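You operate a simulated robot arm through the tools that you are given. There is no shell and no other tool. Be economical: measure what you need, move in short steps, check, and stop when the job is done.

The job below is to be done with a simulated robot arm. You get a single attempt, and the scene is never put back.

## Task
Set the controls near the top of the wooden bench. At the end: the teal square bolt is turned to tight; the grey brake pad stands on top of the blue roll; the gold square bolt is turned to tight; the orange lever is set to tight; whatever was shut is shut again. Leave all else as you found it, and nothing knocked over.
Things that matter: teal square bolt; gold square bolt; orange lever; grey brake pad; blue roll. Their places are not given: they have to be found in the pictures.

The check looks at the end state, three seconds after you hand in, the way a careful person would. Anything else that was tipped, shoved, dropped, spilled or broken makes it a failure.

## Robot
A 6-joint arm with a two-finger parallel gripper, fixed in place. Base frame: the origin is at the foot of the arm, x ahead of it, y to its left, z up; the work surface is at about z = 800. Units: mm, rad, N and s.
With the tool pointing down near the work surface it reaches from about 240 to 640 mm from the base axis. Its first joint turns from -1.152 to 1.152 rad. Payload 2.7 kg.
Tool frame: the origin (TCP) lies between the finger pads and is the grasp point; the fingertips stand 23 mm ahead of it; z points along the fingers, y is the line along which they close. The gripper opens to 94 mm. The fingers are 38 mm wide and 10 mm thick; the gripper's body (54 by 96 mm) begins 39 mm behind the TCP.
Orientation is that of the tool frame in the base frame, as a unit quaternion [x, y, z, w]. With the fingers straight down and closing along the base's y, the tool's x points along the base's -x, its y along +y and its z along -z.

## Interface
- The arm moves only by the tool step_arm. Its arguments are lists of equal length, an entry for each row: "angular": the turn, a rotation vector about the base's x, y, z in rad, a list of three; "xyz": the shift along the base's x, y, z in mm, a list of three; "hand": the opening, from 0 (shut) to 1 (fully open). In form: {"angular": [[rx, ry, rz], ...], "xyz": [[dx, dy, dz], ...], "hand": [hand, ...]}. A call has 1 to 10 rows; each row shifts and turns the commanded pose from where the row before left it. Rows are played at 5 a second. More than 50 mm and 0.15 rad between two rows, or a gripper value outside its range, and nothing of the call is played. Where a pose cannot be reached the arm comes as near as it can. A force on the tool above 40 N (or 10 N above the force at the start of the call, whichever is more), or a blocked arm, ends the call early, and 0.2 s more pass. The fingers move at their own pace (about 45 mm/s each) and stop on an object; they squeeze with about 38 N. The grip force told is the motor's: it shows also when the fingers shut on nothing. Time passes only in rows, and 0.2 s behind the last, so rows that do not move let the fingers close. It gives the time, the measured TCP pose, the force on the tool (base axes), the opening and the grip force at its end, in the units of the frame above (readings bear some noise), and new pictures: "show" is both (left out), scene, wrist or none.
- Cameras (640 x 400 px; columns grow to the right, rows downward): "scene" is fixed at [94.6, -457.8, 1396.7]; the picture's right is [0.49, -0.87, 0.00], its down [-0.56, -0.32, -0.76] and it looks along [0.67, 0.38, -0.64] (base axes); focal length 288 px, centre (320, 200). "wrist" rides on the gripper at [-39, 0, -44] in the tool frame; the picture's right is [0.00, -1.00, 0.00], its down [0.97, 0.00, -0.24] and it looks along [0.24, 0.00, 0.97] (tool axes); focal length 218 px, centre (320, 200).
- locate(camera, pixels): for up to 12 pixels [column, row] of the newest picture of that camera ("zoom" is the newest enlarged one), the place [x, y, z] in the base frame of the surface seen there, good to about 2 mm. It takes no simulated time.
- zoom(camera, box): a new picture of the part [left, top, right, bottom] of that camera's present view, enlarged. It takes no simulated time.
- close_job(): hands the job in; it is judged then, once.

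Work in short steps. Measure before you move; look again where a grasp or a placing could have gone wrong, and mend it. You have 80 turns and 120 pictures in all, those below and enlarged ones among them. Open the gripper and draw the arm clear of the work before you hand the job in, unless the task says otherwise; then end with one line.

The tools are called as a command line: name --argument value ..., lists and objects as JSON in quotes. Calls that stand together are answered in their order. step_arm: Moves the arm, as the interface text tells. Its arguments: {"type":"object","properties":{"angular":{"type":"array"},"xyz":{"type":"array"},"hand":{"type":"array"},"show":{"type":"string","enum":["both","scene","wrist","none"]}},"required":["angular","xyz","hand"]} The other tools are called the same way: locate (camera, pixels) gives the place of the surface under pixels of a picture; zoom (camera, box) takes an enlarged picture of a part of a camera's view; close_job () hands the job in.

At the start:

```text
time_s: 0.0
tcp_pos: [393.7, 2.0, 1140.7]
orientation: [0.0, 1.0, 0.0, 0.0]
contact_force: [0.9, 0.2, -0.1]
width: 93.9
finger_force: 0.1
```

scene: 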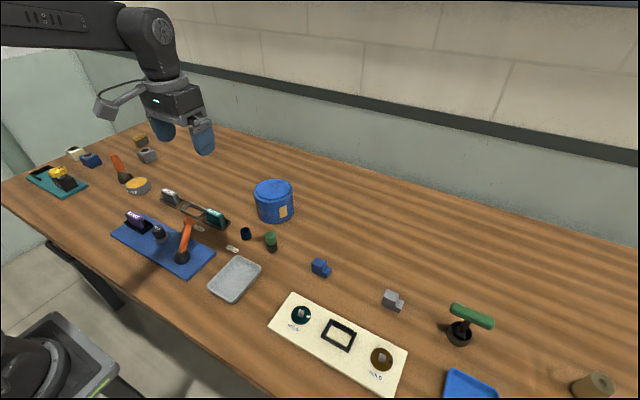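
wrist: 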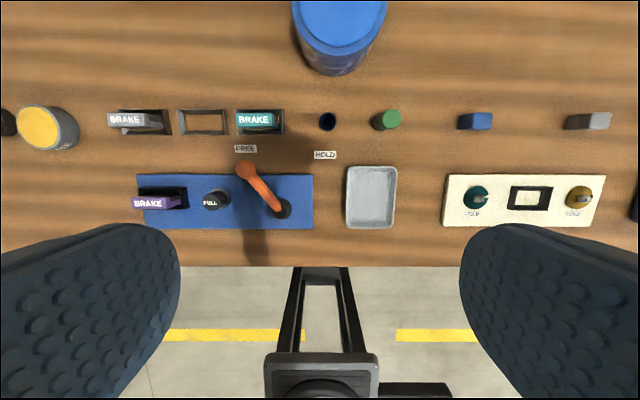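

The scene shows a blue panel with an orange lever and a cream panel with teal/gold bolts. I enlarge these to read labels.

zoom --camera "wrist" --box '[100, 80, 340, 240]'

zoom --camera "wrist" --box '[430, 90, 640, 230]'

zoom --camera "scene" --box '[20, 120, 280, 300]'

zoom --camera "scene" --box '[250, 220, 640, 400]'

```text
2.50 times, centred on (220, 160) of wrist
```

zoom: 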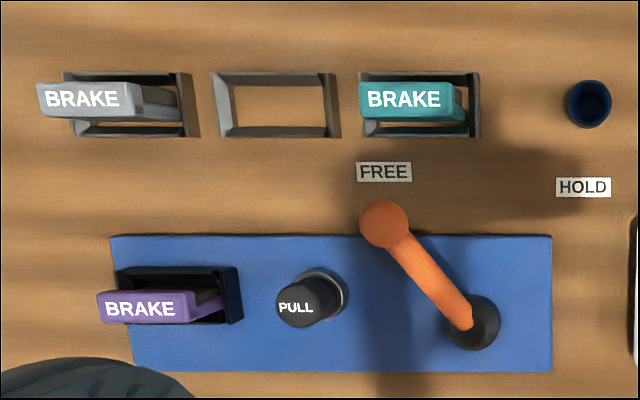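

```text
2.86 times, centred on (535, 160) of wrist
```

zoom: 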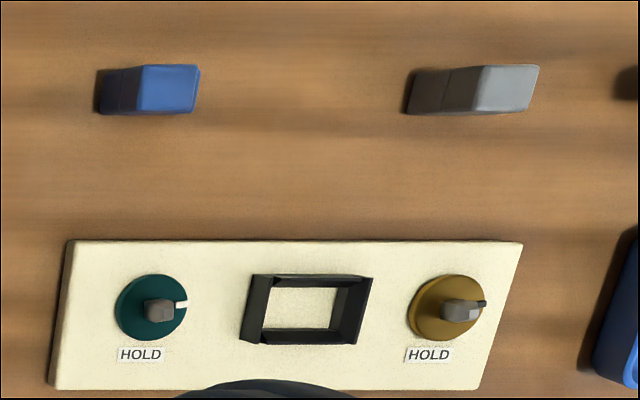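

```text
2.22 times, centred on (150, 210) of scene
```

zoom: 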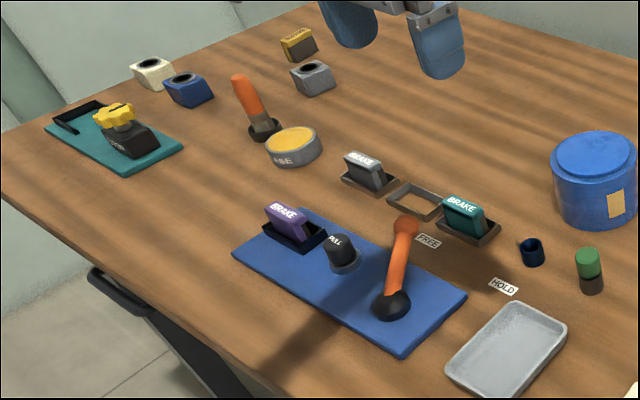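

```text
1.64 times, centred on (445, 310) of scene
```

zoom: 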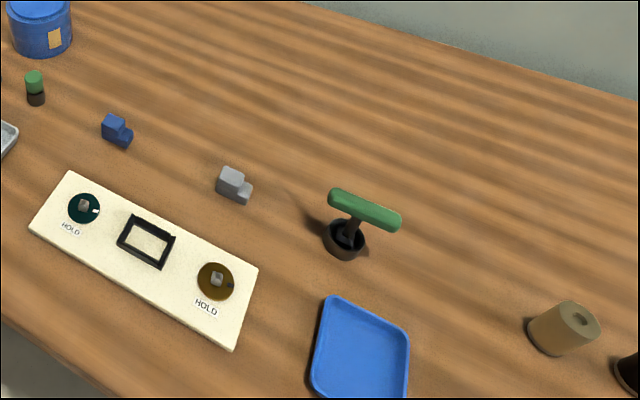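

I measure the key items in both views.

locate --camera "wrist" --pixels '[[246, 170], [285, 209], [246, 149], [324, 155], [126, 119], [477, 198], [580, 198], [340, 20], [327, 121], [386, 120], [474, 122], [592, 122]]'

locate --camera "scene" --pixels '[[76, 151], [91, 160], [141, 140], [148, 154], [138, 184], [168, 195], [245, 232], [270, 185], [320, 267], [393, 298], [593, 388], [301, 314]]'

zoom --camera "scene" --box '[20, 120, 160, 210]'

zoom --camera "scene" --box '[270, 280, 420, 380]'

```text
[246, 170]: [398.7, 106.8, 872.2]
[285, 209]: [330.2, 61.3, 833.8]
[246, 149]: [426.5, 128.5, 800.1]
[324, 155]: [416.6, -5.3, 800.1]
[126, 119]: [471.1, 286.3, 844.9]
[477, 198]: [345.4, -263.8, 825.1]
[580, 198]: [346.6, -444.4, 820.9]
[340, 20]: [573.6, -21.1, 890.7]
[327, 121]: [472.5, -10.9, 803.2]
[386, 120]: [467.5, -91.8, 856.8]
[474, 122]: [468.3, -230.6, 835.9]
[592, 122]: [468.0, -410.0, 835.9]
```

```text
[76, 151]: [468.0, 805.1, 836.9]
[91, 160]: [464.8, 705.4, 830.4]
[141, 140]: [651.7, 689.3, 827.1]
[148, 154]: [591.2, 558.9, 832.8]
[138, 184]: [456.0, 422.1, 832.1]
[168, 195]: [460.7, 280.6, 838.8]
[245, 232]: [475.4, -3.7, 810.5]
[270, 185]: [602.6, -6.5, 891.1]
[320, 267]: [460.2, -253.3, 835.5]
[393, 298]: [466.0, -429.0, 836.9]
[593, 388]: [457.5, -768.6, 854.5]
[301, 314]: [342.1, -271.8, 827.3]
```

```text
4.44 times, centred on (90, 165) of scene
```

zoom: 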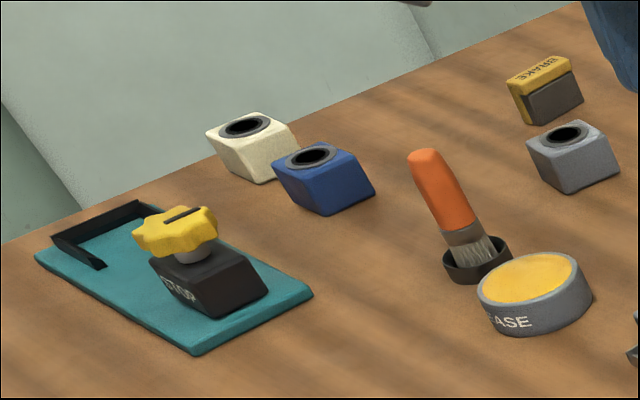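

```text
4.00 times, centred on (345, 330) of scene
```

zoom: 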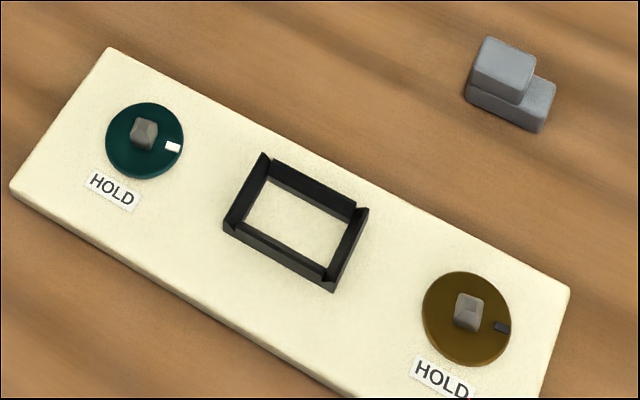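

I look closer at the candidates for the "blue roll".

zoom --camera "scene" --box '[220, 165, 340, 285]'

zoom --camera "scene" --box '[150, 180, 240, 240]'

zoom --camera "scene" --box '[430, 290, 640, 400]'

```text
3.33 times, centred on (280, 225) of scene
```

zoom: 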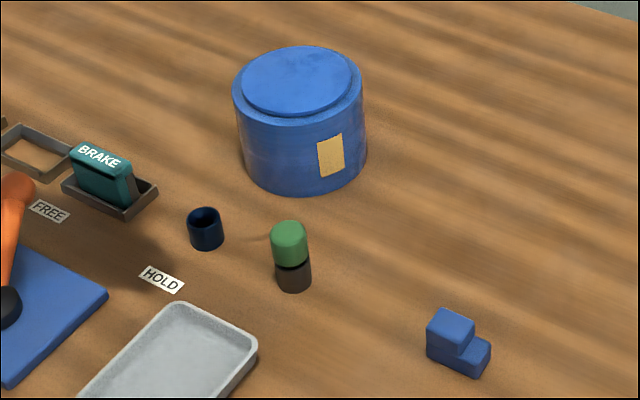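

```text
6.67 times, centred on (195, 210) of scene
```

zoom: 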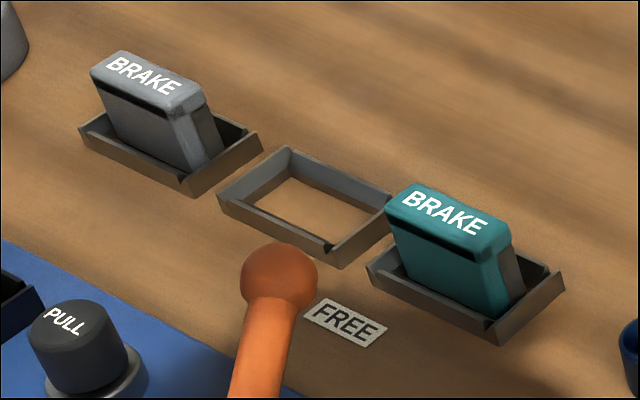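

```text
3.05 times, centred on (535, 345) of scene
```

zoom: 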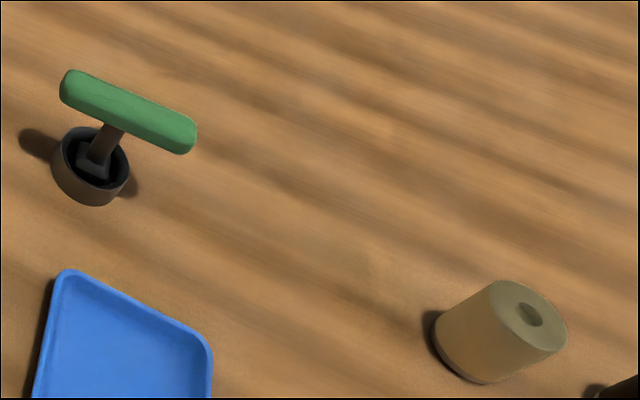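

The blue cylinder at (602,-7) fits as the roll; the grey BRAKE pad is at (466,283). I move above the cream panel to see the bolts closely.

step_arm --angular '[[0, 0, 0], [0, 0, 0], [0, 0, 0], [0, 0, 0], [0, 0, 0], [0, 0, 0], [0, 0, 0], [0, 0, 0]]' --xyz '[[-5, -45, -15], [-5, -45, -15], [-5, -45, -15], [-5, -45, -15], [-5, -45, -15], [-5, -45, -15], [-5, -45, -15], [0, -35, -10]]' --hand '[1, 1, 1, 1, 1, 1, 1, 1]'

zoom --camera "wrist" --box '[160, 100, 480, 300]'

```text
time_s: 1.8
tcp_pos: [357.6, -349.9, 1026.4]
orientation: [-0.001, 1.0, 0.001, 0.0]
contact_force: [0.0, 0.2, 1.4]
width: 93.9
finger_force: 0.1
```

scene: 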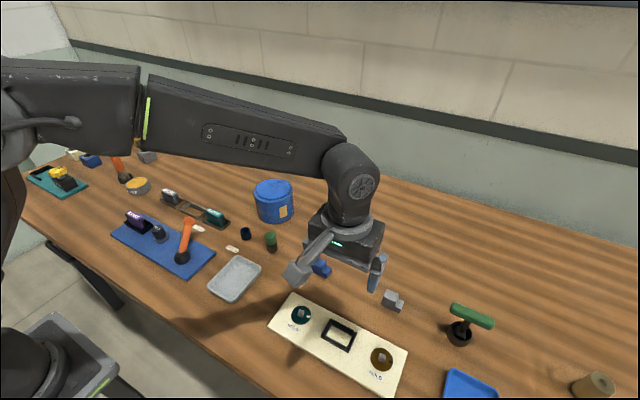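
wrist: 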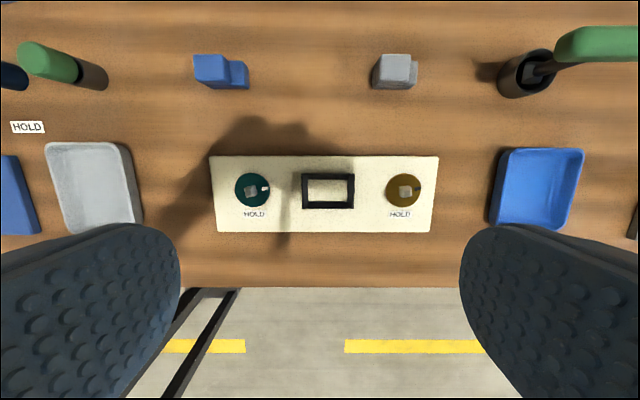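

```text
2.00 times, centred on (320, 200) of wrist
```

zoom: 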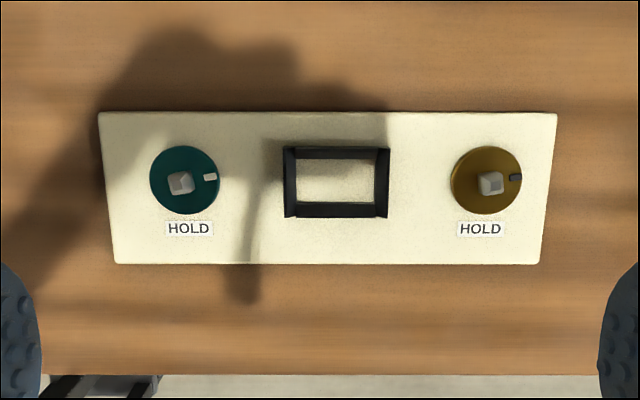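

The bolts' stubs and marks are visible; I measure heights of bolt, disc, panel, and T-handle.

locate --camera "zoom" --pixels '[[180, 181], [185, 155], [209, 177], [189, 229], [180, 250], [489, 182], [480, 160], [515, 177], [480, 229], [100, 114], [556, 114], [340, 180]]'

locate --camera "wrist" --pixels '[[535, 70], [575, 45], [620, 45], [525, 85], [540, 62], [210, 70], [395, 70]]'

zoom --camera "wrist" --box '[480, 10, 640, 110]'

zoom --camera "wrist" --box '[225, 165, 285, 225]'

```text
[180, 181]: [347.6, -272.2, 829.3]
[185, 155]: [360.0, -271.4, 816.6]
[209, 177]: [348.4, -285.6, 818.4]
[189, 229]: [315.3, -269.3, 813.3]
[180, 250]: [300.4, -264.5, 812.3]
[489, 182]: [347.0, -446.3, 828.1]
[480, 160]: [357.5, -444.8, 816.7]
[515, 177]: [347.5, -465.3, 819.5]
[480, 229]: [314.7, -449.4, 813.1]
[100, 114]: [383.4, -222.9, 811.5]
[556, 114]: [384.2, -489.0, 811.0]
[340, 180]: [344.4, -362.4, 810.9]
```

```text
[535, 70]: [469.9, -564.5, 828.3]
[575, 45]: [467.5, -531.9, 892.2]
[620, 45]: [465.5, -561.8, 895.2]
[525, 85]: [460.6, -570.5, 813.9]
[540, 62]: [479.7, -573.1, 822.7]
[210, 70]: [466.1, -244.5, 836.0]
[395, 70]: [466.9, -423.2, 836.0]
```

```text
4.00 times, centred on (560, 60) of wrist
```

zoom: 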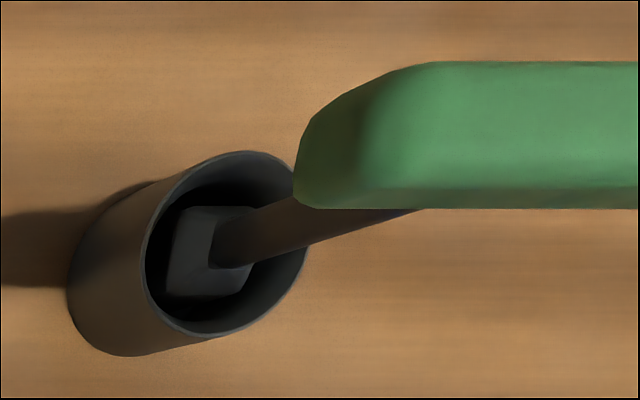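

```text
6.67 times, centred on (255, 195) of wrist
```

zoom: 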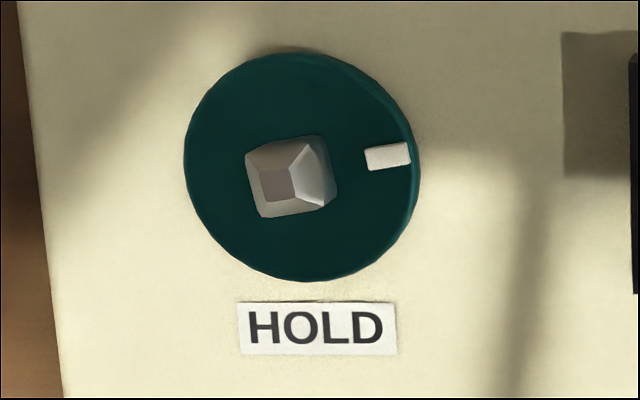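

The stubs are square posts about 12 mm high (disc top z≈817, stub top ≈829), grippable by the fingers; the marks point to −y and HOLD is to −x, so it is a clockwise quarter turn. I move above the teal bolt while yawing +97° so the fingers close along x.

step_arm --angular '[[0, 0, 0.142], [0, 0, 0.142], [0, 0, 0.142], [0, 0, 0.142], [0, 0, 0.142], [0, 0, 0.142]]' --xyz '[[-2, 13.3, -16], [-2, 13.3, -16], [-2, 13.3, -16], [-2, 13.3, -16], [-2, 13.3, -16], [-2.6, 13.3, -16]]' --hand '[1, 1, 1, 0.6, 0.6, 0.6]' --show "none"

step_arm --angular '[[0, 0, 0.142], [0, 0, 0.142], [0, 0, 0.142], [0, 0, 0.142], [0, 0, 0.142], [0, 0, 0.142], [0, 0, 0]]' --xyz '[[0, 0, 0], [0, 0, 0], [0, 0, 0], [0, 0, 0], [0, 0, 0], [0, 0, 0], [0, 0, 0]]' --hand '[0.6, 0.6, 0.6, 0.6, 0.6, 0.6, 0.6]' --show "wrist"

```text
time_s: 3.2
tcp_pos: [347.0, -270.9, 929.3]
orientation: [-0.415, 0.91, -0.001, 0.002]
contact_force: [0.0, 1.2, 0.4]
width: 56.2
finger_force: 0.0
```

```text
time_s: 4.8
tcp_pos: [344.6, -266.9, 929.4]
orientation: [0.754, -0.657, 0.0, 0.0]
contact_force: [-0.3, -0.3, 0.3]
width: 56.5
finger_force: 0.1
```

wrist: 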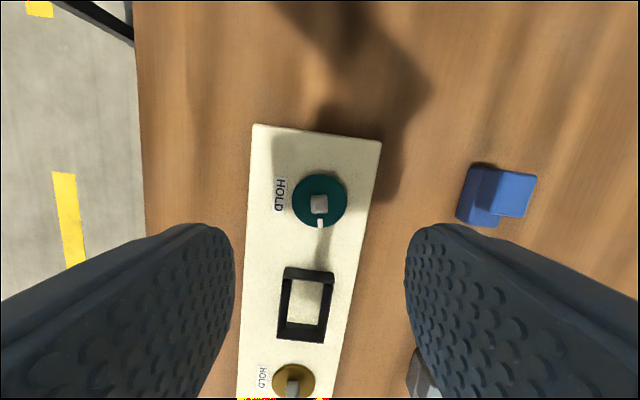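

The teal bolt is at (319,203), aligned with the view. I enlarge and measure its corners.

zoom --camera "wrist" --box '[272, 165, 368, 225]'

locate --camera "wrist" --pixels '[[319, 203], [310, 180], [320, 223], [294, 200], [346, 200], [320, 175], [279, 195], [312, 197], [328, 197], [312, 212], [327, 212]]'

```text
6.67 times, centred on (320, 195) of wrist
```

zoom: 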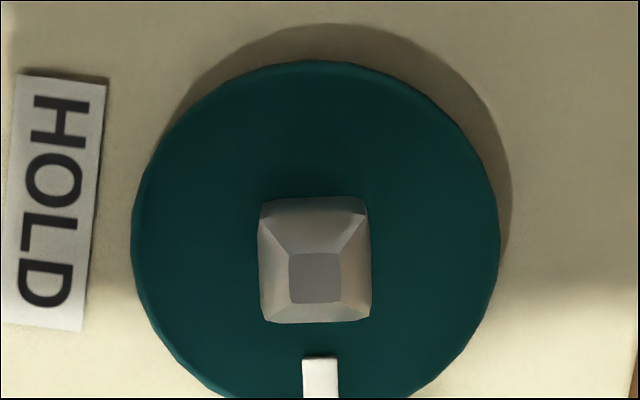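

```text
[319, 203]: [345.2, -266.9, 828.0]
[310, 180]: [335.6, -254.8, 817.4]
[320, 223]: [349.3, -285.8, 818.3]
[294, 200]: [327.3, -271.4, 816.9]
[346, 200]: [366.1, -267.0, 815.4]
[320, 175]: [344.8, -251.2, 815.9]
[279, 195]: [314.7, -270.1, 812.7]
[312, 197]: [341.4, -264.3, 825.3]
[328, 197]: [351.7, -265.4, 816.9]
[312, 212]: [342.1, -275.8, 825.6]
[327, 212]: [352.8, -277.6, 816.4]
```

Post is ~12 mm square with centre about (345.7,−269.5), vertical sides z 817–825. I shift and descend to tip z≈819, then close.

step_arm --angular '[[0, 0, 0], [0, 0, 0], [0, 0, 0], [0, 0, 0]]' --xyz '[[1, -2.6, -40], [0, 0, -30], [0, 0, -10], [0, 0, 0]]' --hand '[0.6, 0.6, 0.6, 0.6]' --show "wrist"

```text
time_s: 5.8
tcp_pos: [345.5, -272.8, 848.6]
orientation: [0.753, -0.658, 0.0, 0.0]
contact_force: [0.2, 0.1, -0.5]
width: 56.2
finger_force: 0.0
```

wrist: 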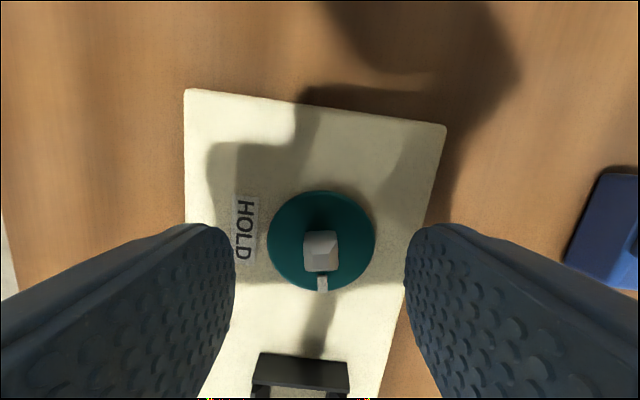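

The bolt appears somewhat above the tool axis in the image; I check by enlarging and measuring.

zoom --camera "wrist" --box '[256, 180, 384, 300]'

locate --camera "wrist" --pixels '[[320, 240], [320, 250], [320, 258], [306, 250], [336, 250], [322, 268], [320, 195], [268, 240], [374, 240], [322, 284], [230, 280], [410, 280]]'

```text
3.33 times, centred on (320, 240) of wrist
```

zoom: 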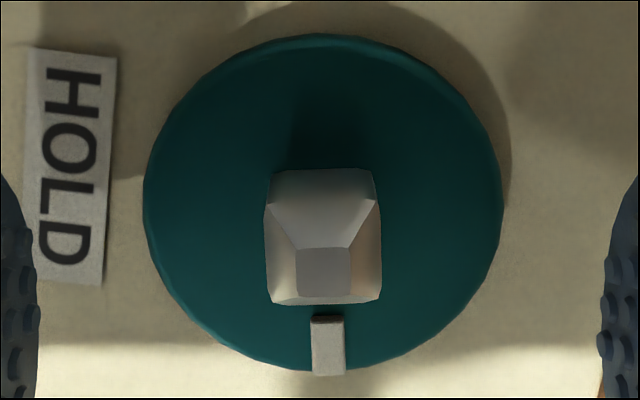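

```text
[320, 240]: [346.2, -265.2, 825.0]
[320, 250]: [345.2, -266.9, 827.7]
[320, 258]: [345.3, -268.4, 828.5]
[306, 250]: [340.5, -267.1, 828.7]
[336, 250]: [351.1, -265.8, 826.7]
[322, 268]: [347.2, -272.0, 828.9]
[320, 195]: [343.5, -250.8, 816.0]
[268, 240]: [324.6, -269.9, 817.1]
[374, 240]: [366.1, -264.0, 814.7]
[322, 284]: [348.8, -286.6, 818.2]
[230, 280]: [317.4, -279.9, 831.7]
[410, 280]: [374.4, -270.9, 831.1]
```

Top face centre is at (321,261), i.e. y≈−269.3, and the TCP is ~2.5 mm too far −y. I correct, descend 6.5 mm and close.

step_arm --angular '[[0, 0, 0], [0, 0, 0], [0, 0, 0], [0, 0, 0], [0, 0, 0]]' --xyz '[[0, 2.5, 0], [0, 0, -6.5], [0, 0, 0], [0, 0, 0], [0, 0, 0]]' --hand '[0.6, 0.6, 0.3, 0, 0]' --show "wrist"

```text
time_s: 7.0
tcp_pos: [344.9, -269.4, 843.4]
orientation: [0.752, -0.659, 0.0, 0.0]
contact_force: [-5.7, -0.8, 1.3]
width: 11.8
finger_force: 30.3
```

wrist: 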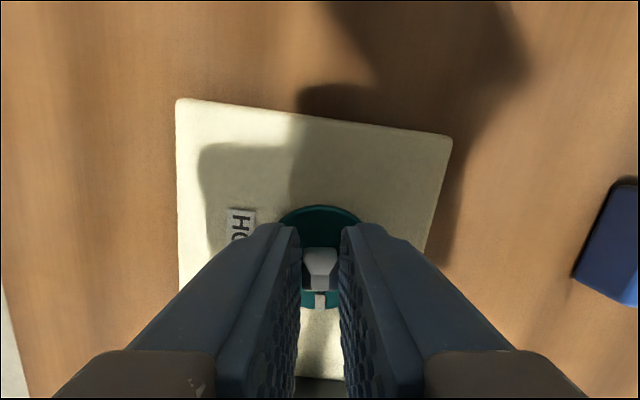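

Gripped at 11.8 mm. I start turning clockwise a little and check.

step_arm --angular '[[0, 0, -0.12], [0, 0, -0.12], [0, 0, -0.12], [0, 0, -0.12]]' --xyz '[[0, 0, 0], [0, 0, 0], [0, 0, 0], [0, 0, 0]]' --hand '[0, 0, 0, 0]' --show "wrist"

```text
time_s: 8.0
tcp_pos: [345.3, -267.5, 843.8]
orientation: [-0.575, 0.818, 0.0, -0.001]
contact_force: [-15.0, -3.9, 15.1]
width: 11.8
finger_force: 45.6
```

wrist: 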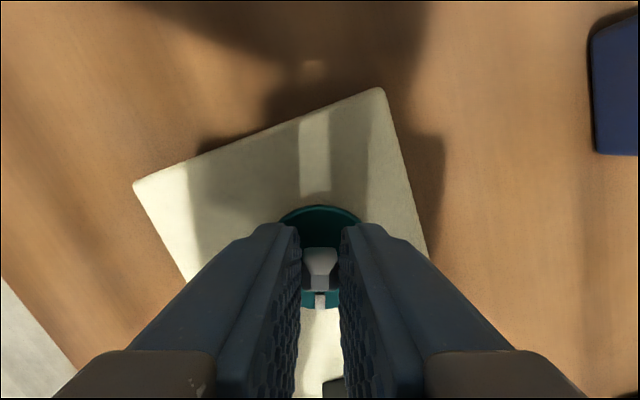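

The mark turns with the bolt. The mark started at about −80° and HOLD lies at 180°, so ~1.75 rad total; I continue.

step_arm --angular '[[0, 0, -0.12], [0, 0, -0.12], [0, 0, -0.12], [0, 0, -0.12], [0, 0, -0.12], [0, 0, -0.12], [0, 0, -0.12], [0, 0, -0.12], [0, 0, -0.12]]' --xyz '[[0, 0, 0], [0, 0, 0], [0, 0, 0], [0, 0, 0], [0, 0, 0], [0, 0, 0], [0, 0, 0], [0, 0, 0], [0, 0, 0]]' --hand '[0, 0, 0, 0, 0, 0, 0, 0, 0]' --show "wrist"

zoom --camera "scene" --box '[270, 280, 420, 380]'

```text
time_s: 10.0
tcp_pos: [347.4, -269.8, 844.0]
orientation: [-0.07, 0.998, -0.001, 0.0]
contact_force: [-7.8, -25.5, -9.9]
width: 12.0
finger_force: 44.6
```

wrist: 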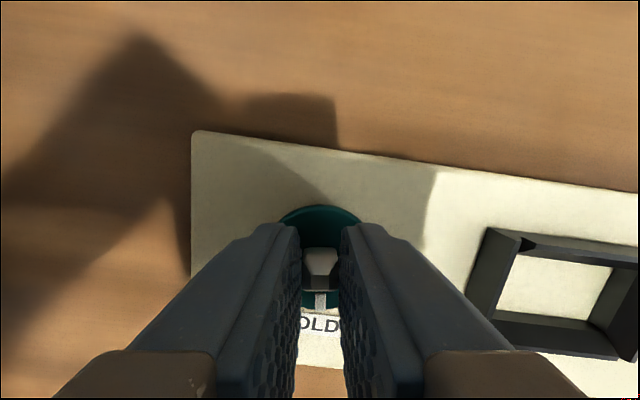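

```text
4.00 times, centred on (345, 330) of scene
```

zoom: 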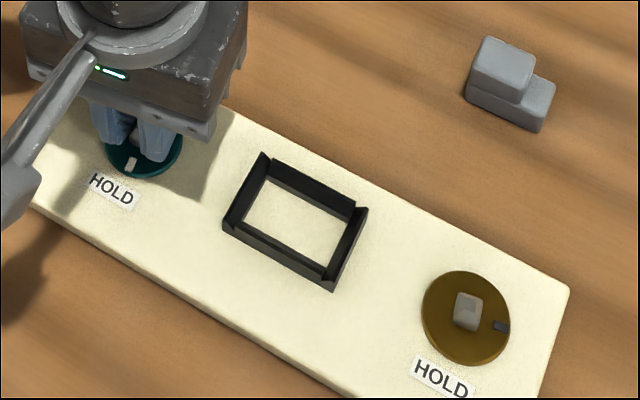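

Mark nearly at HOLD, 0.14 rad remaining; I finish the turn.

step_arm --angular '[[0, 0, -0.08], [0, 0, -0.07], [0, 0, 0]]' --xyz '[[0, 0, 0], [0, 0, 0], [0, 0, 0]]' --hand '[0, 0, 0]' --show "none"

step_arm --angular '[[0, 0, 0], [0, 0, 0], [0, 0, 0], [0, 0, 0]]' --xyz '[[0, 0, 0], [0, 0, 0], [0, 0, 40], [0, 0, 40]]' --hand '[0.3, 0.6, 0.6, 0.6]' --show "wrist"

zoom --camera "wrist" --box '[272, 165, 368, 225]'

```text
time_s: 10.8
tcp_pos: [346.9, -270.2, 844.1]
orientation: [0.004, 1.0, 0.0, 0.001]
contact_force: [-10.3, -30.3, -10.7]
width: 12.0
finger_force: 44.8
```

```text
time_s: 11.8
tcp_pos: [346.3, -267.5, 924.5]
orientation: [0.003, 1.0, 0.001, 0.0]
contact_force: [0.4, 0.1, 0.2]
width: 56.4
finger_force: 0.0
```

wrist: 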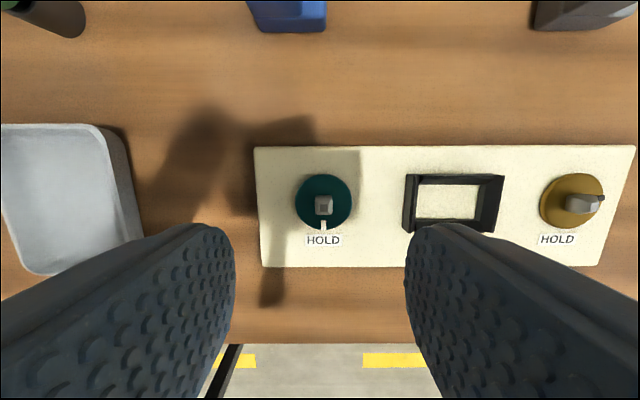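

```text
6.67 times, centred on (320, 195) of wrist
```

zoom: 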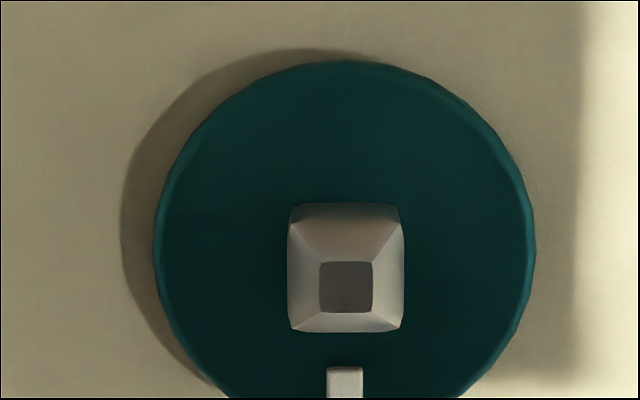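

Teal is at HOLD. Now over to the gold bolt with +95° yaw.

step_arm --angular '[[0, 0, 0.14], [0, 0, 0.14], [0, 0, 0.14], [0, 0, 0.14], [0, 0, 0.14], [0, 0, 0.14], [0, 0, 0.14], [0, 0, 0.14], [0, 0, 0.14], [0, 0, 0.14]]' --xyz '[[0, -17.8, 0], [0, -17.8, 0], [0, -17.8, 0], [0, -17.8, 0], [0, -17.8, 0], [0, -17.8, 0], [0, -17.8, 0], [0, -17.8, 0], [0, -17.8, 0], [0, -17.8, 0]]' --hand '[0.6, 0.6, 0.6, 0.6, 0.6, 0.6, 0.6, 0.6, 0.6, 0.6]' --show "none"

step_arm --angular '[[0, 0, 0.12], [0, 0, 0.12], [0, 0, 0]]' --xyz '[[0, 0, 0], [0, 0, 0], [0, 0, 0]]' --hand '[0.6, 0.6, 0.6]' --show "wrist"

zoom --camera "wrist" --box '[272, 175, 368, 235]'

```text
time_s: 14.0
tcp_pos: [347.9, -444.7, 923.9]
orientation: [-0.643, 0.766, 0.001, 0.0]
contact_force: [0.0, 0.0, 0.5]
width: 56.6
finger_force: 0.0
```

```text
time_s: 14.8
tcp_pos: [346.6, -445.9, 924.9]
orientation: [0.73, -0.683, 0.0, 0.001]
contact_force: [-0.4, -0.4, 0.2]
width: 56.5
finger_force: 0.1
```

wrist: 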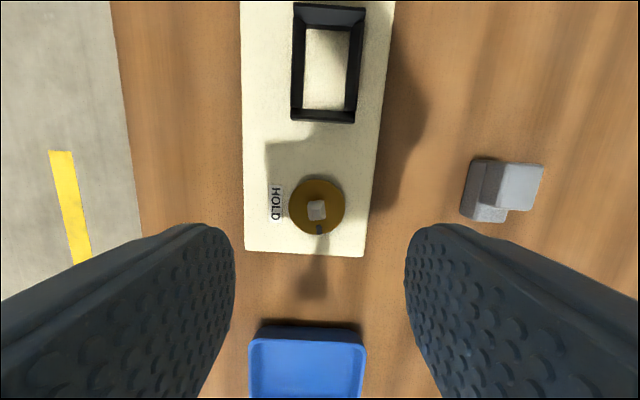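

```text
6.67 times, centred on (320, 205) of wrist
```

zoom: 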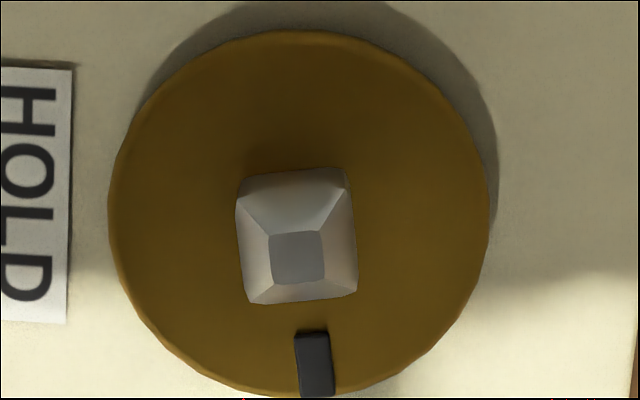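

The gold post is turned ~4° more CCW; I measure its position.

locate --camera "zoom" --pixels '[[297, 257], [242, 200], [352, 195], [250, 300], [355, 290], [115, 215], [486, 215], [300, 35], [310, 345], [320, 385], [35, 200]]'

```text
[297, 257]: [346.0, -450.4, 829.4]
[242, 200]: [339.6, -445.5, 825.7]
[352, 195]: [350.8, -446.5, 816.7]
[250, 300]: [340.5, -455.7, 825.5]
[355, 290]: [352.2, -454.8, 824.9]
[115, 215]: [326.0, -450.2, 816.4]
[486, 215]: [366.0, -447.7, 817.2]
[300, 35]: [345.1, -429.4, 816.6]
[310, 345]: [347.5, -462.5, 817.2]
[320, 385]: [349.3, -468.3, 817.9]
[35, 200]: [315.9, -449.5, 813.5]
```

Bolt centre ≈(346,−450). I shift by (−2,−4.7), yaw +0.075, descend 74 mm and recheck.

step_arm --angular '[[0, 0, 0.075], [0, 0, 0], [0, 0, 0], [0, 0, 0]]' --xyz '[[-2, -4.7, -30], [0, 0, -30], [0, 0, -14], [0, 0, 0]]' --hand '[0.6, 0.6, 0.6, 0.6]' --show "wrist"

zoom --camera "wrist" --box '[256, 200, 384, 280]'

```text
time_s: 15.8
tcp_pos: [344.5, -449.3, 850.1]
orientation: [0.755, -0.656, 0.0, 0.0]
contact_force: [-0.3, 0.4, -0.7]
width: 56.4
finger_force: 0.1
```

wrist: 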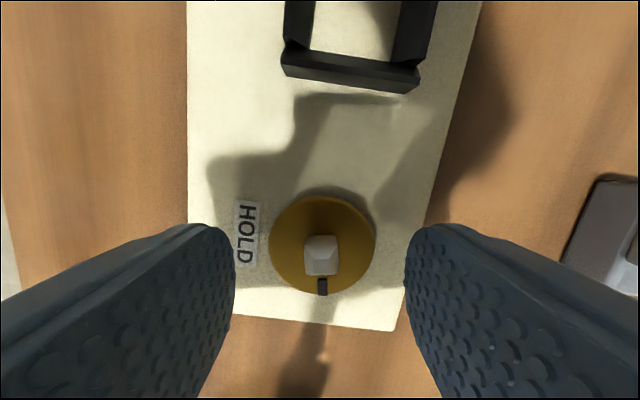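

```text
5.00 times, centred on (320, 240) of wrist
```

zoom: 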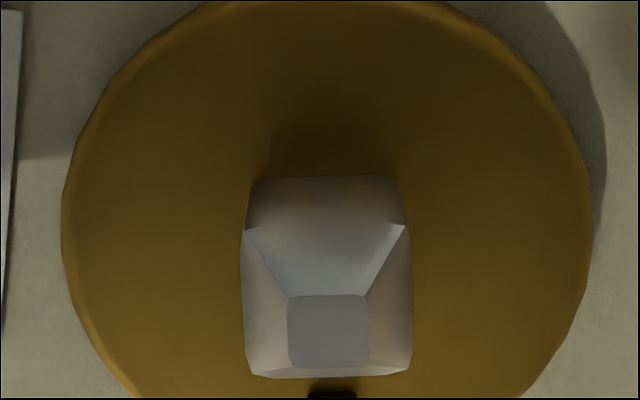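

Bolt is on the tool axis now. Descend 7 mm and close.

step_arm --angular '[[0, 0, 0], [0, 0, 0], [0, 0, 0], [0, 0, 0], [0, 0, 0]]' --xyz '[[0, 0, -7], [0, 0, 0], [0, 0, 0], [0, 0, 0], [0, 0, 0]]' --hand '[0.6, 0.3, 0, 0, 0]' --show "none"

step_arm --angular '[[0, 0, -0.12], [0, 0, -0.12], [0, 0, -0.12], [0, 0, -0.12]]' --xyz '[[0, 0, 0], [0, 0, 0], [0, 0, 0], [0, 0, 0]]' --hand '[0, 0, 0, 0]' --show "wrist"

```text
time_s: 17.0
tcp_pos: [344.6, -449.6, 842.4]
orientation: [0.755, -0.656, -0.001, 0.001]
contact_force: [1.4, 0.4, -1.1]
width: 12.1
finger_force: 45.0
```

```text
time_s: 18.0
tcp_pos: [345.5, -449.9, 843.0]
orientation: [-0.576, 0.818, 0.001, 0.0]
contact_force: [0.2, 16.5, 10.1]
width: 11.8
finger_force: 45.2
```

wrist: 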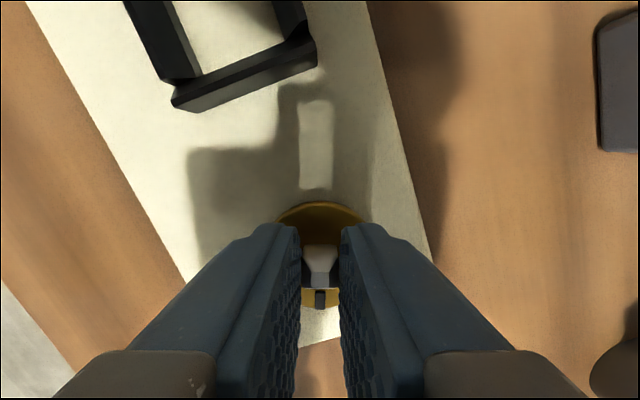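

Turning well; 1.227 rad remains.

step_arm --angular '[[0, 0, -0.1225], [0, 0, -0.1225], [0, 0, -0.1225], [0, 0, -0.1225], [0, 0, -0.1225], [0, 0, -0.1225], [0, 0, -0.1225], [0, 0, -0.1225], [0, 0, -0.1225], [0, 0, -0.1225]]' --xyz '[[0, 0, 0], [0, 0, 0], [0, 0, 0], [0, 0, 0], [0, 0, 0], [0, 0, 0], [0, 0, 0], [0, 0, 0], [0, 0, 0], [0, 0, 0]]' --hand '[0, 0, 0, 0, 0, 0, 0, 0, 0, 0]' --show "none"

step_arm --angular '[[0, 0, 0], [0, 0, 0], [0, 0, 0], [0, 0, 0], [0, 0, 0]]' --xyz '[[0, 0, 0], [0, 0, 0], [0, 0, 0], [0, 0, 40], [0, 0, 40]]' --hand '[0, 0.3, 0.6, 0.6, 0.6]' --show "wrist"

zoom --camera "wrist" --box '[256, 165, 384, 245]'

```text
time_s: 20.2
tcp_pos: [344.6, -450.4, 842.4]
orientation: [-0.002, 1.0, 0.0, 0.0]
contact_force: [4.6, 21.1, 9.2]
width: 12.0
finger_force: 45.1
```

```text
time_s: 21.4
tcp_pos: [342.5, -450.7, 920.8]
orientation: [-0.001, 1.0, 0.0, 0.0]
contact_force: [-0.3, 0.4, 0.3]
width: 56.4
finger_force: 0.1
```

wrist: 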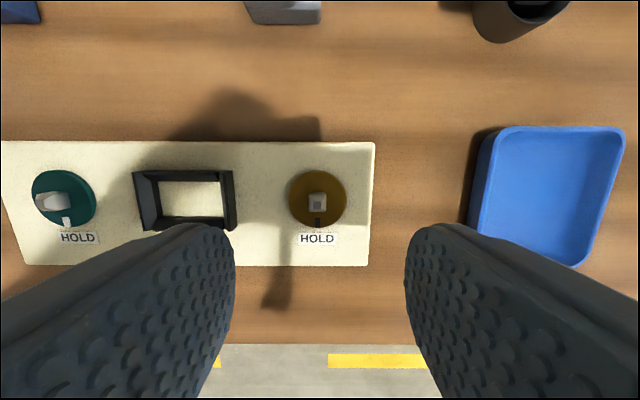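

```text
5.00 times, centred on (320, 205) of wrist
```

zoom: 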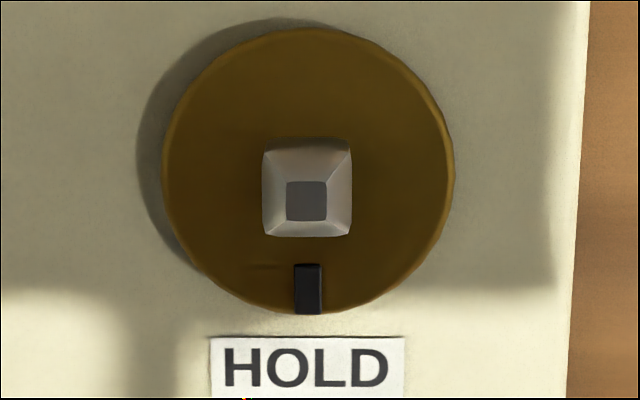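

Both bolts done. Now I rise and travel to above the orange lever, yawing +0.585 so the fingers straddle it.

step_arm --angular '[[0, 0, 0], [0, 0, 0], [0, 0, 0], [0, 0, 0], [0, 0, 0], [0, 0, 0], [0, 0, 0], [0, 0, 0]]' --xyz '[[0, 0, 40], [2, 48, 30], [8, 48, 0], [8, 48, 0], [8, 48, 0], [8, 48, 0], [8, 48, 0], [8, 48, 0]]' --hand '[0.6, 0.6, 0.6, 0.6, 0.6, 0.6, 0.6, 0.6]' --show "none"

step_arm --angular '[[0, 0, 0.117], [0, 0, 0.117], [0, 0, 0.117], [0, 0, 0.117], [0, 0, 0.117], [0, 0, 0]]' --xyz '[[0, 45, 0], [0, 45, 0], [0, 45, 0], [0, 45, 0], [0, 42, 0], [0, 0, 0]]' --hand '[0.6, 0.6, 0.6, 0.6, 0.6, 0.6]'

```text
refused: row 2 steps farther than a row can; nothing moved
```

```text
time_s: 22.8
tcp_pos: [344.3, -227.4, 923.6]
orientation: [-0.29, 0.957, 0.0, 0.0]
contact_force: [0.4, 0.4, 0.2]
width: 56.6
finger_force: 0.0
```

scene: 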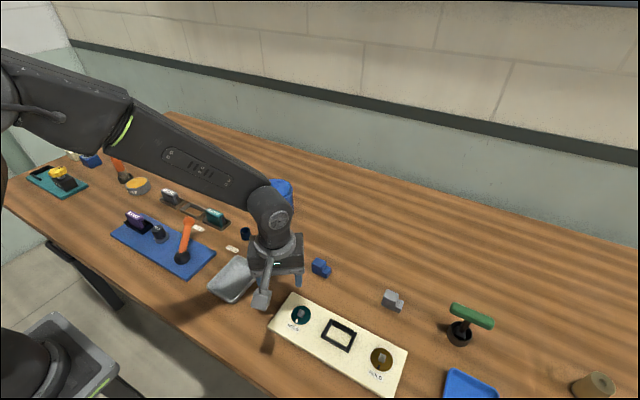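
wrist: 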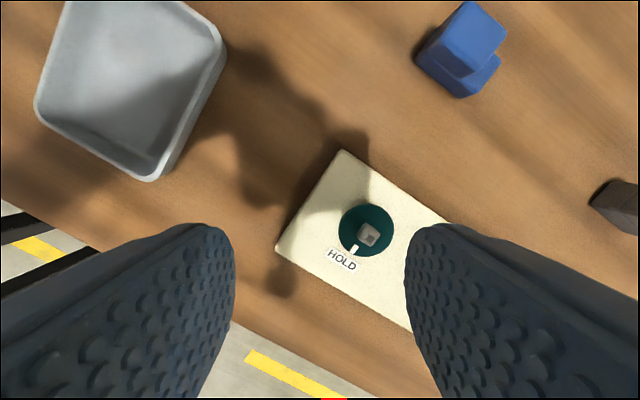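

The first call was refused and the second moved safely at z 924. I continue to above the lever with smaller steps.

step_arm --angular '[[0, 0, 0], [0, 0, 0], [0, 0, 0], [0, 0, 0], [0, 0, 0], [0, 0, 0], [0, 0, 0], [0, 0, 0], [0, 0, 0]]' --xyz '[[0, 0, 45], [0, 30, 27], [8, 45, 0], [8, 45, 0], [8, 45, 0], [8, 45, 0], [8, 45, 0], [8, 45, 0], [3, 27, 0]]' --hand '[0.6, 0.6, 0.6, 0.6, 0.6, 0.6, 0.6, 0.6, 0.6]' --show "wrist"

zoom --camera "wrist" --box '[200, 100, 440, 250]'

```text
time_s: 24.8
tcp_pos: [396.6, 97.5, 993.9]
orientation: [-0.29, 0.957, -0.001, 0.0]
contact_force: [-0.7, 0.6, 0.1]
width: 56.2
finger_force: 0.0
```

wrist: 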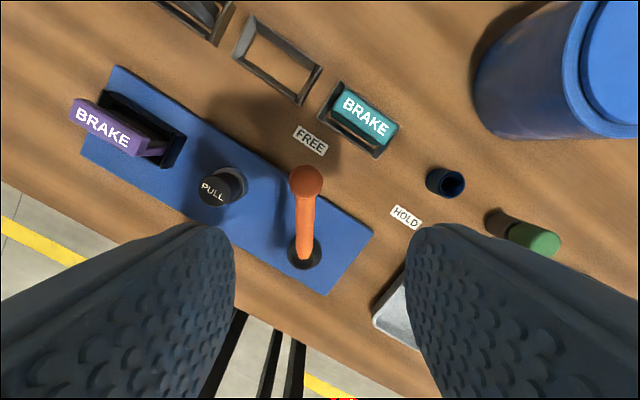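

```text
2.67 times, centred on (320, 175) of wrist
```

zoom: 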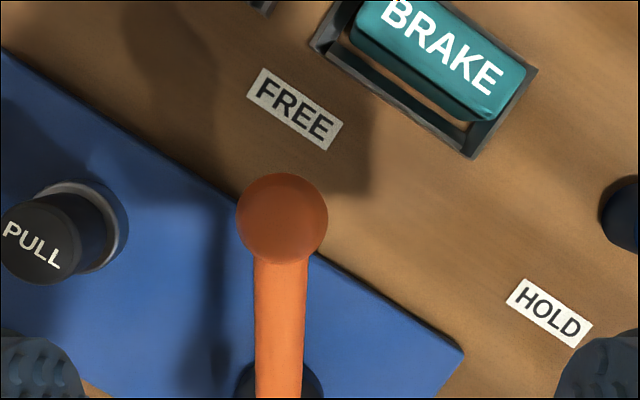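

Ball at (306,182), base at (304,252). I measure lever points and labels.

locate --camera "wrist" --pixels '[[306, 182], [290, 182], [321, 182], [306, 168], [306, 197], [305, 225], [304, 250], [304, 266], [290, 255], [319, 255], [311, 141], [406, 217]]'

zoom --camera "scene" --box '[150, 200, 260, 280]'

```text
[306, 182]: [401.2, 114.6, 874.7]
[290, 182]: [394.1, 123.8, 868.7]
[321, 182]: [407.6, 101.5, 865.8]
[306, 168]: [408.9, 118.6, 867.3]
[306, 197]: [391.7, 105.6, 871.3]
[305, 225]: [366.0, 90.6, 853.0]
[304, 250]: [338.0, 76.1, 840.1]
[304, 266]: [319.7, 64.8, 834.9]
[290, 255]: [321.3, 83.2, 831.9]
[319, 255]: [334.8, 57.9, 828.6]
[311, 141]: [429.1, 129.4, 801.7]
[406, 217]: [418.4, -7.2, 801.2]
```

```text
5.00 times, centred on (205, 240) of scene
```

zoom: 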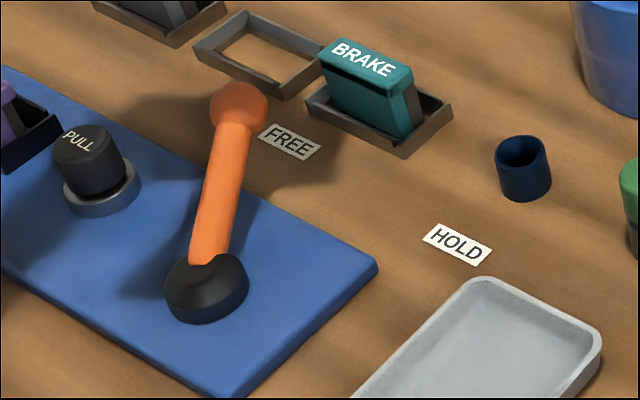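

Ball centre ≈(400.5,112.5,862), pivot ≈(327,68); lever is at FREE and needs about −1.23 rad (−70°). I align over the ball, descend and check.

step_arm --angular '[[0, 0, -0.055], [0, 0, 0], [0, 0, 0], [0, 0, 0]]' --xyz '[[2.5, 15.2, -20], [0, 0, -45], [0, 0, -30], [0, 0, 0]]' --hand '[0.7, 0.7, 0.7, 0.7]' --show "wrist"

```text
time_s: 25.8
tcp_pos: [399.4, 111.3, 902.6]
orientation: [-0.263, 0.965, 0.0, 0.0]
contact_force: [-0.6, 1.1, -0.5]
width: 65.9
finger_force: 0.1
```

wrist: 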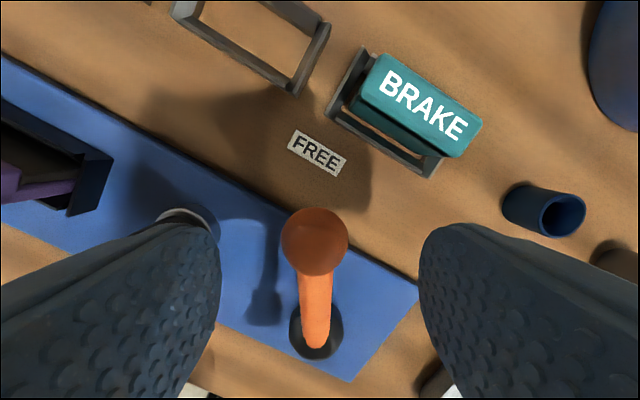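

Ball well centred. Descend 39 mm and close on it.

step_arm --angular '[[0, 0, 0], [0, 0, 0], [0, 0, 0], [0, 0, 0], [0, 0, 0]]' --xyz '[[-1, 1.7, -39], [0, 0, 0], [0, 0, 0], [0, 0, 0], [0, 0, 0]]' --hand '[0.7, 0.7, 0.3, 0, 0]' --show "wrist"

```text
time_s: 27.2
tcp_pos: [398.1, 112.9, 859.9]
orientation: [-0.263, 0.965, -0.002, 0.001]
contact_force: [5.1, -8.1, -2.4]
width: 29.4
finger_force: 45.4
stopped in row 5: the force on the tool passed its limit (the readings are from after the stop); the commanded pose is now the measured one
```

wrist: 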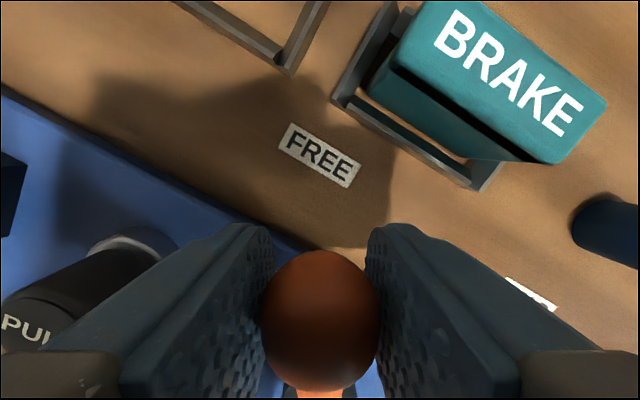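

Ball held (29.4 mm). I swing along the arc about the pivot, first three small steps.

step_arm --angular '[[0, 0, -0.123], [0, 0, -0.123], [0, 0, -0.123]]' --xyz '[[4.9, -9.1, 0], [3.8, -9.7, 0], [2.5, -10, 0]]' --hand '[0, 0, 0]' --show "wrist"

```text
time_s: 28.0
tcp_pos: [409.0, 87.1, 860.8]
orientation: [-0.082, 0.997, -0.002, 0.0]
contact_force: [-0.3, -4.0, 0.5]
width: 29.1
finger_force: 45.4
```

wrist: 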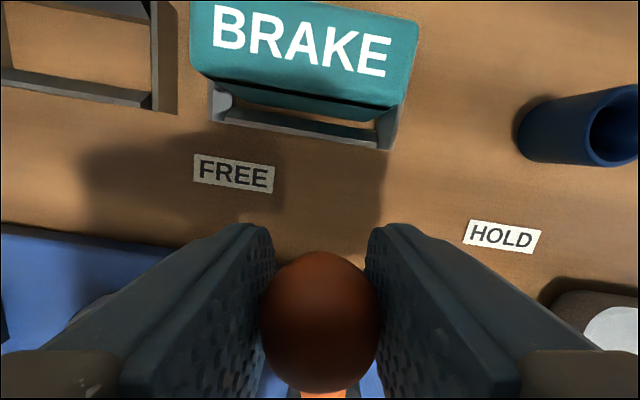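

Smooth with low force. Continue the remaining arc.

step_arm --angular '[[0, 0, -0.123], [0, 0, -0.123], [0, 0, -0.123], [0, 0, -0.123], [0, 0, -0.123]]' --xyz '[[1.3, -10.3, 0], [0, -10.3, 0], [-1.2, -10.3, 0], [-2.5, -10, 0], [-3.7, -9.7, 0]]' --hand '[0, 0, 0, 0, 0]'

```text
time_s: 29.2
tcp_pos: [401.1, 33.3, 859.8]
orientation: [0.225, 0.974, -0.001, 0.001]
contact_force: [0.8, 7.0, -3.9]
width: 29.4
finger_force: 45.2
```

scene: 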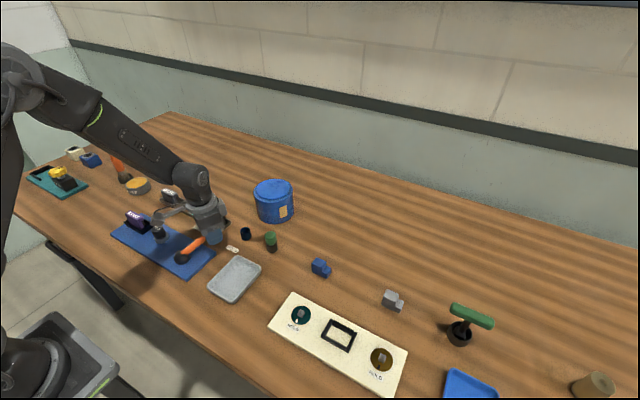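
wrist: 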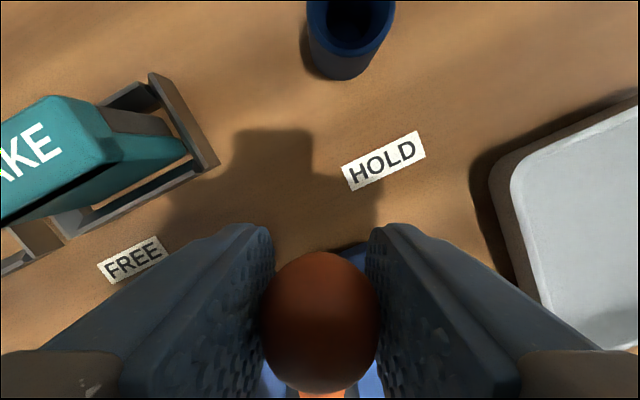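

Two more arc steps bring the lever in line with HOLD.

step_arm --angular '[[0, 0, -0.123], [0, 0, -0.123], [0, 0, 0]]' --xyz '[[-4.9, -9.1, 0], [-5.9, -8.5, 0], [0, 0, 0]]' --hand '[0, 0, 0]' --show "wrist"

locate --camera "wrist" --pixels '[[320, 320]]'

```text
time_s: 30.0
tcp_pos: [390.7, 14.9, 859.2]
orientation: [0.342, 0.94, -0.002, -0.001]
contact_force: [-2.5, 3.4, -13.3]
width: 29.3
finger_force: 44.9
```

wrist: 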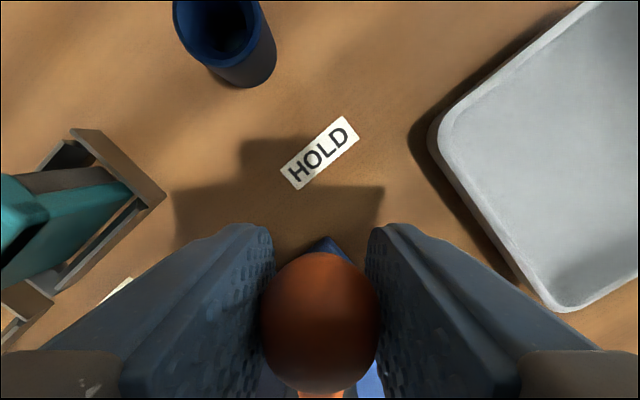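

```text
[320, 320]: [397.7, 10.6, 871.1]
```

HOLD label centred ahead of the lever (320,153). I release and rise.

step_arm --angular '[[0, 0, 0], [0, 0, 0], [0, 0, 0], [0, 0, 0], [0, 0, 0], [0, 0, 0]]' --xyz '[[0, 0, 0], [0, 0, 0], [0, 0, 40], [0, 0, 45], [0, 0, 45], [0, 0, 10]]' --hand '[0.4, 0.7, 0.7, 0.7, 0.7, 0.7]'

locate --camera "wrist" --pixels '[[320, 200]]'

```text
time_s: 31.4
tcp_pos: [391.4, 18.2, 1001.5]
orientation: [0.342, 0.94, -0.001, 0.001]
contact_force: [0.0, 0.8, 0.3]
width: 65.7
finger_force: 0.0
```

scene: 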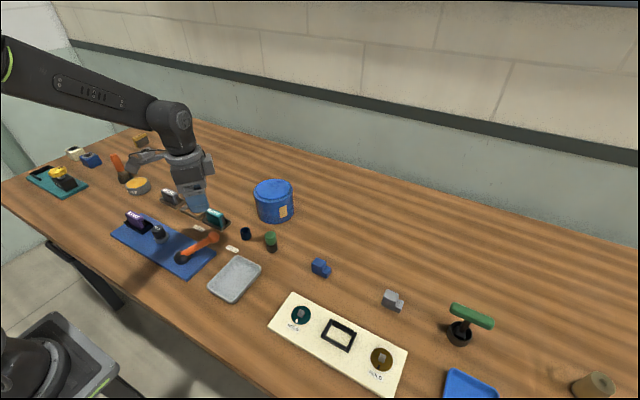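
wrist: 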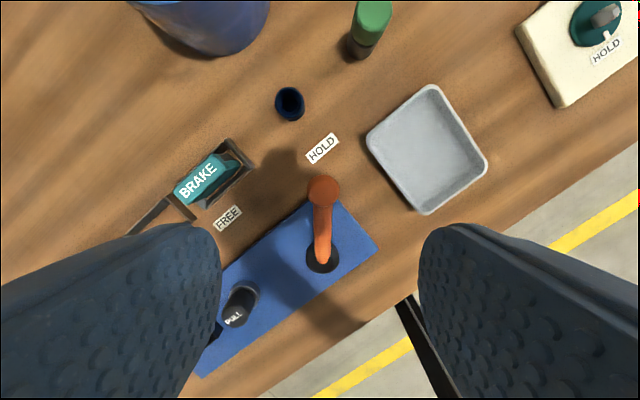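

```text
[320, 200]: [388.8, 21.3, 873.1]
```

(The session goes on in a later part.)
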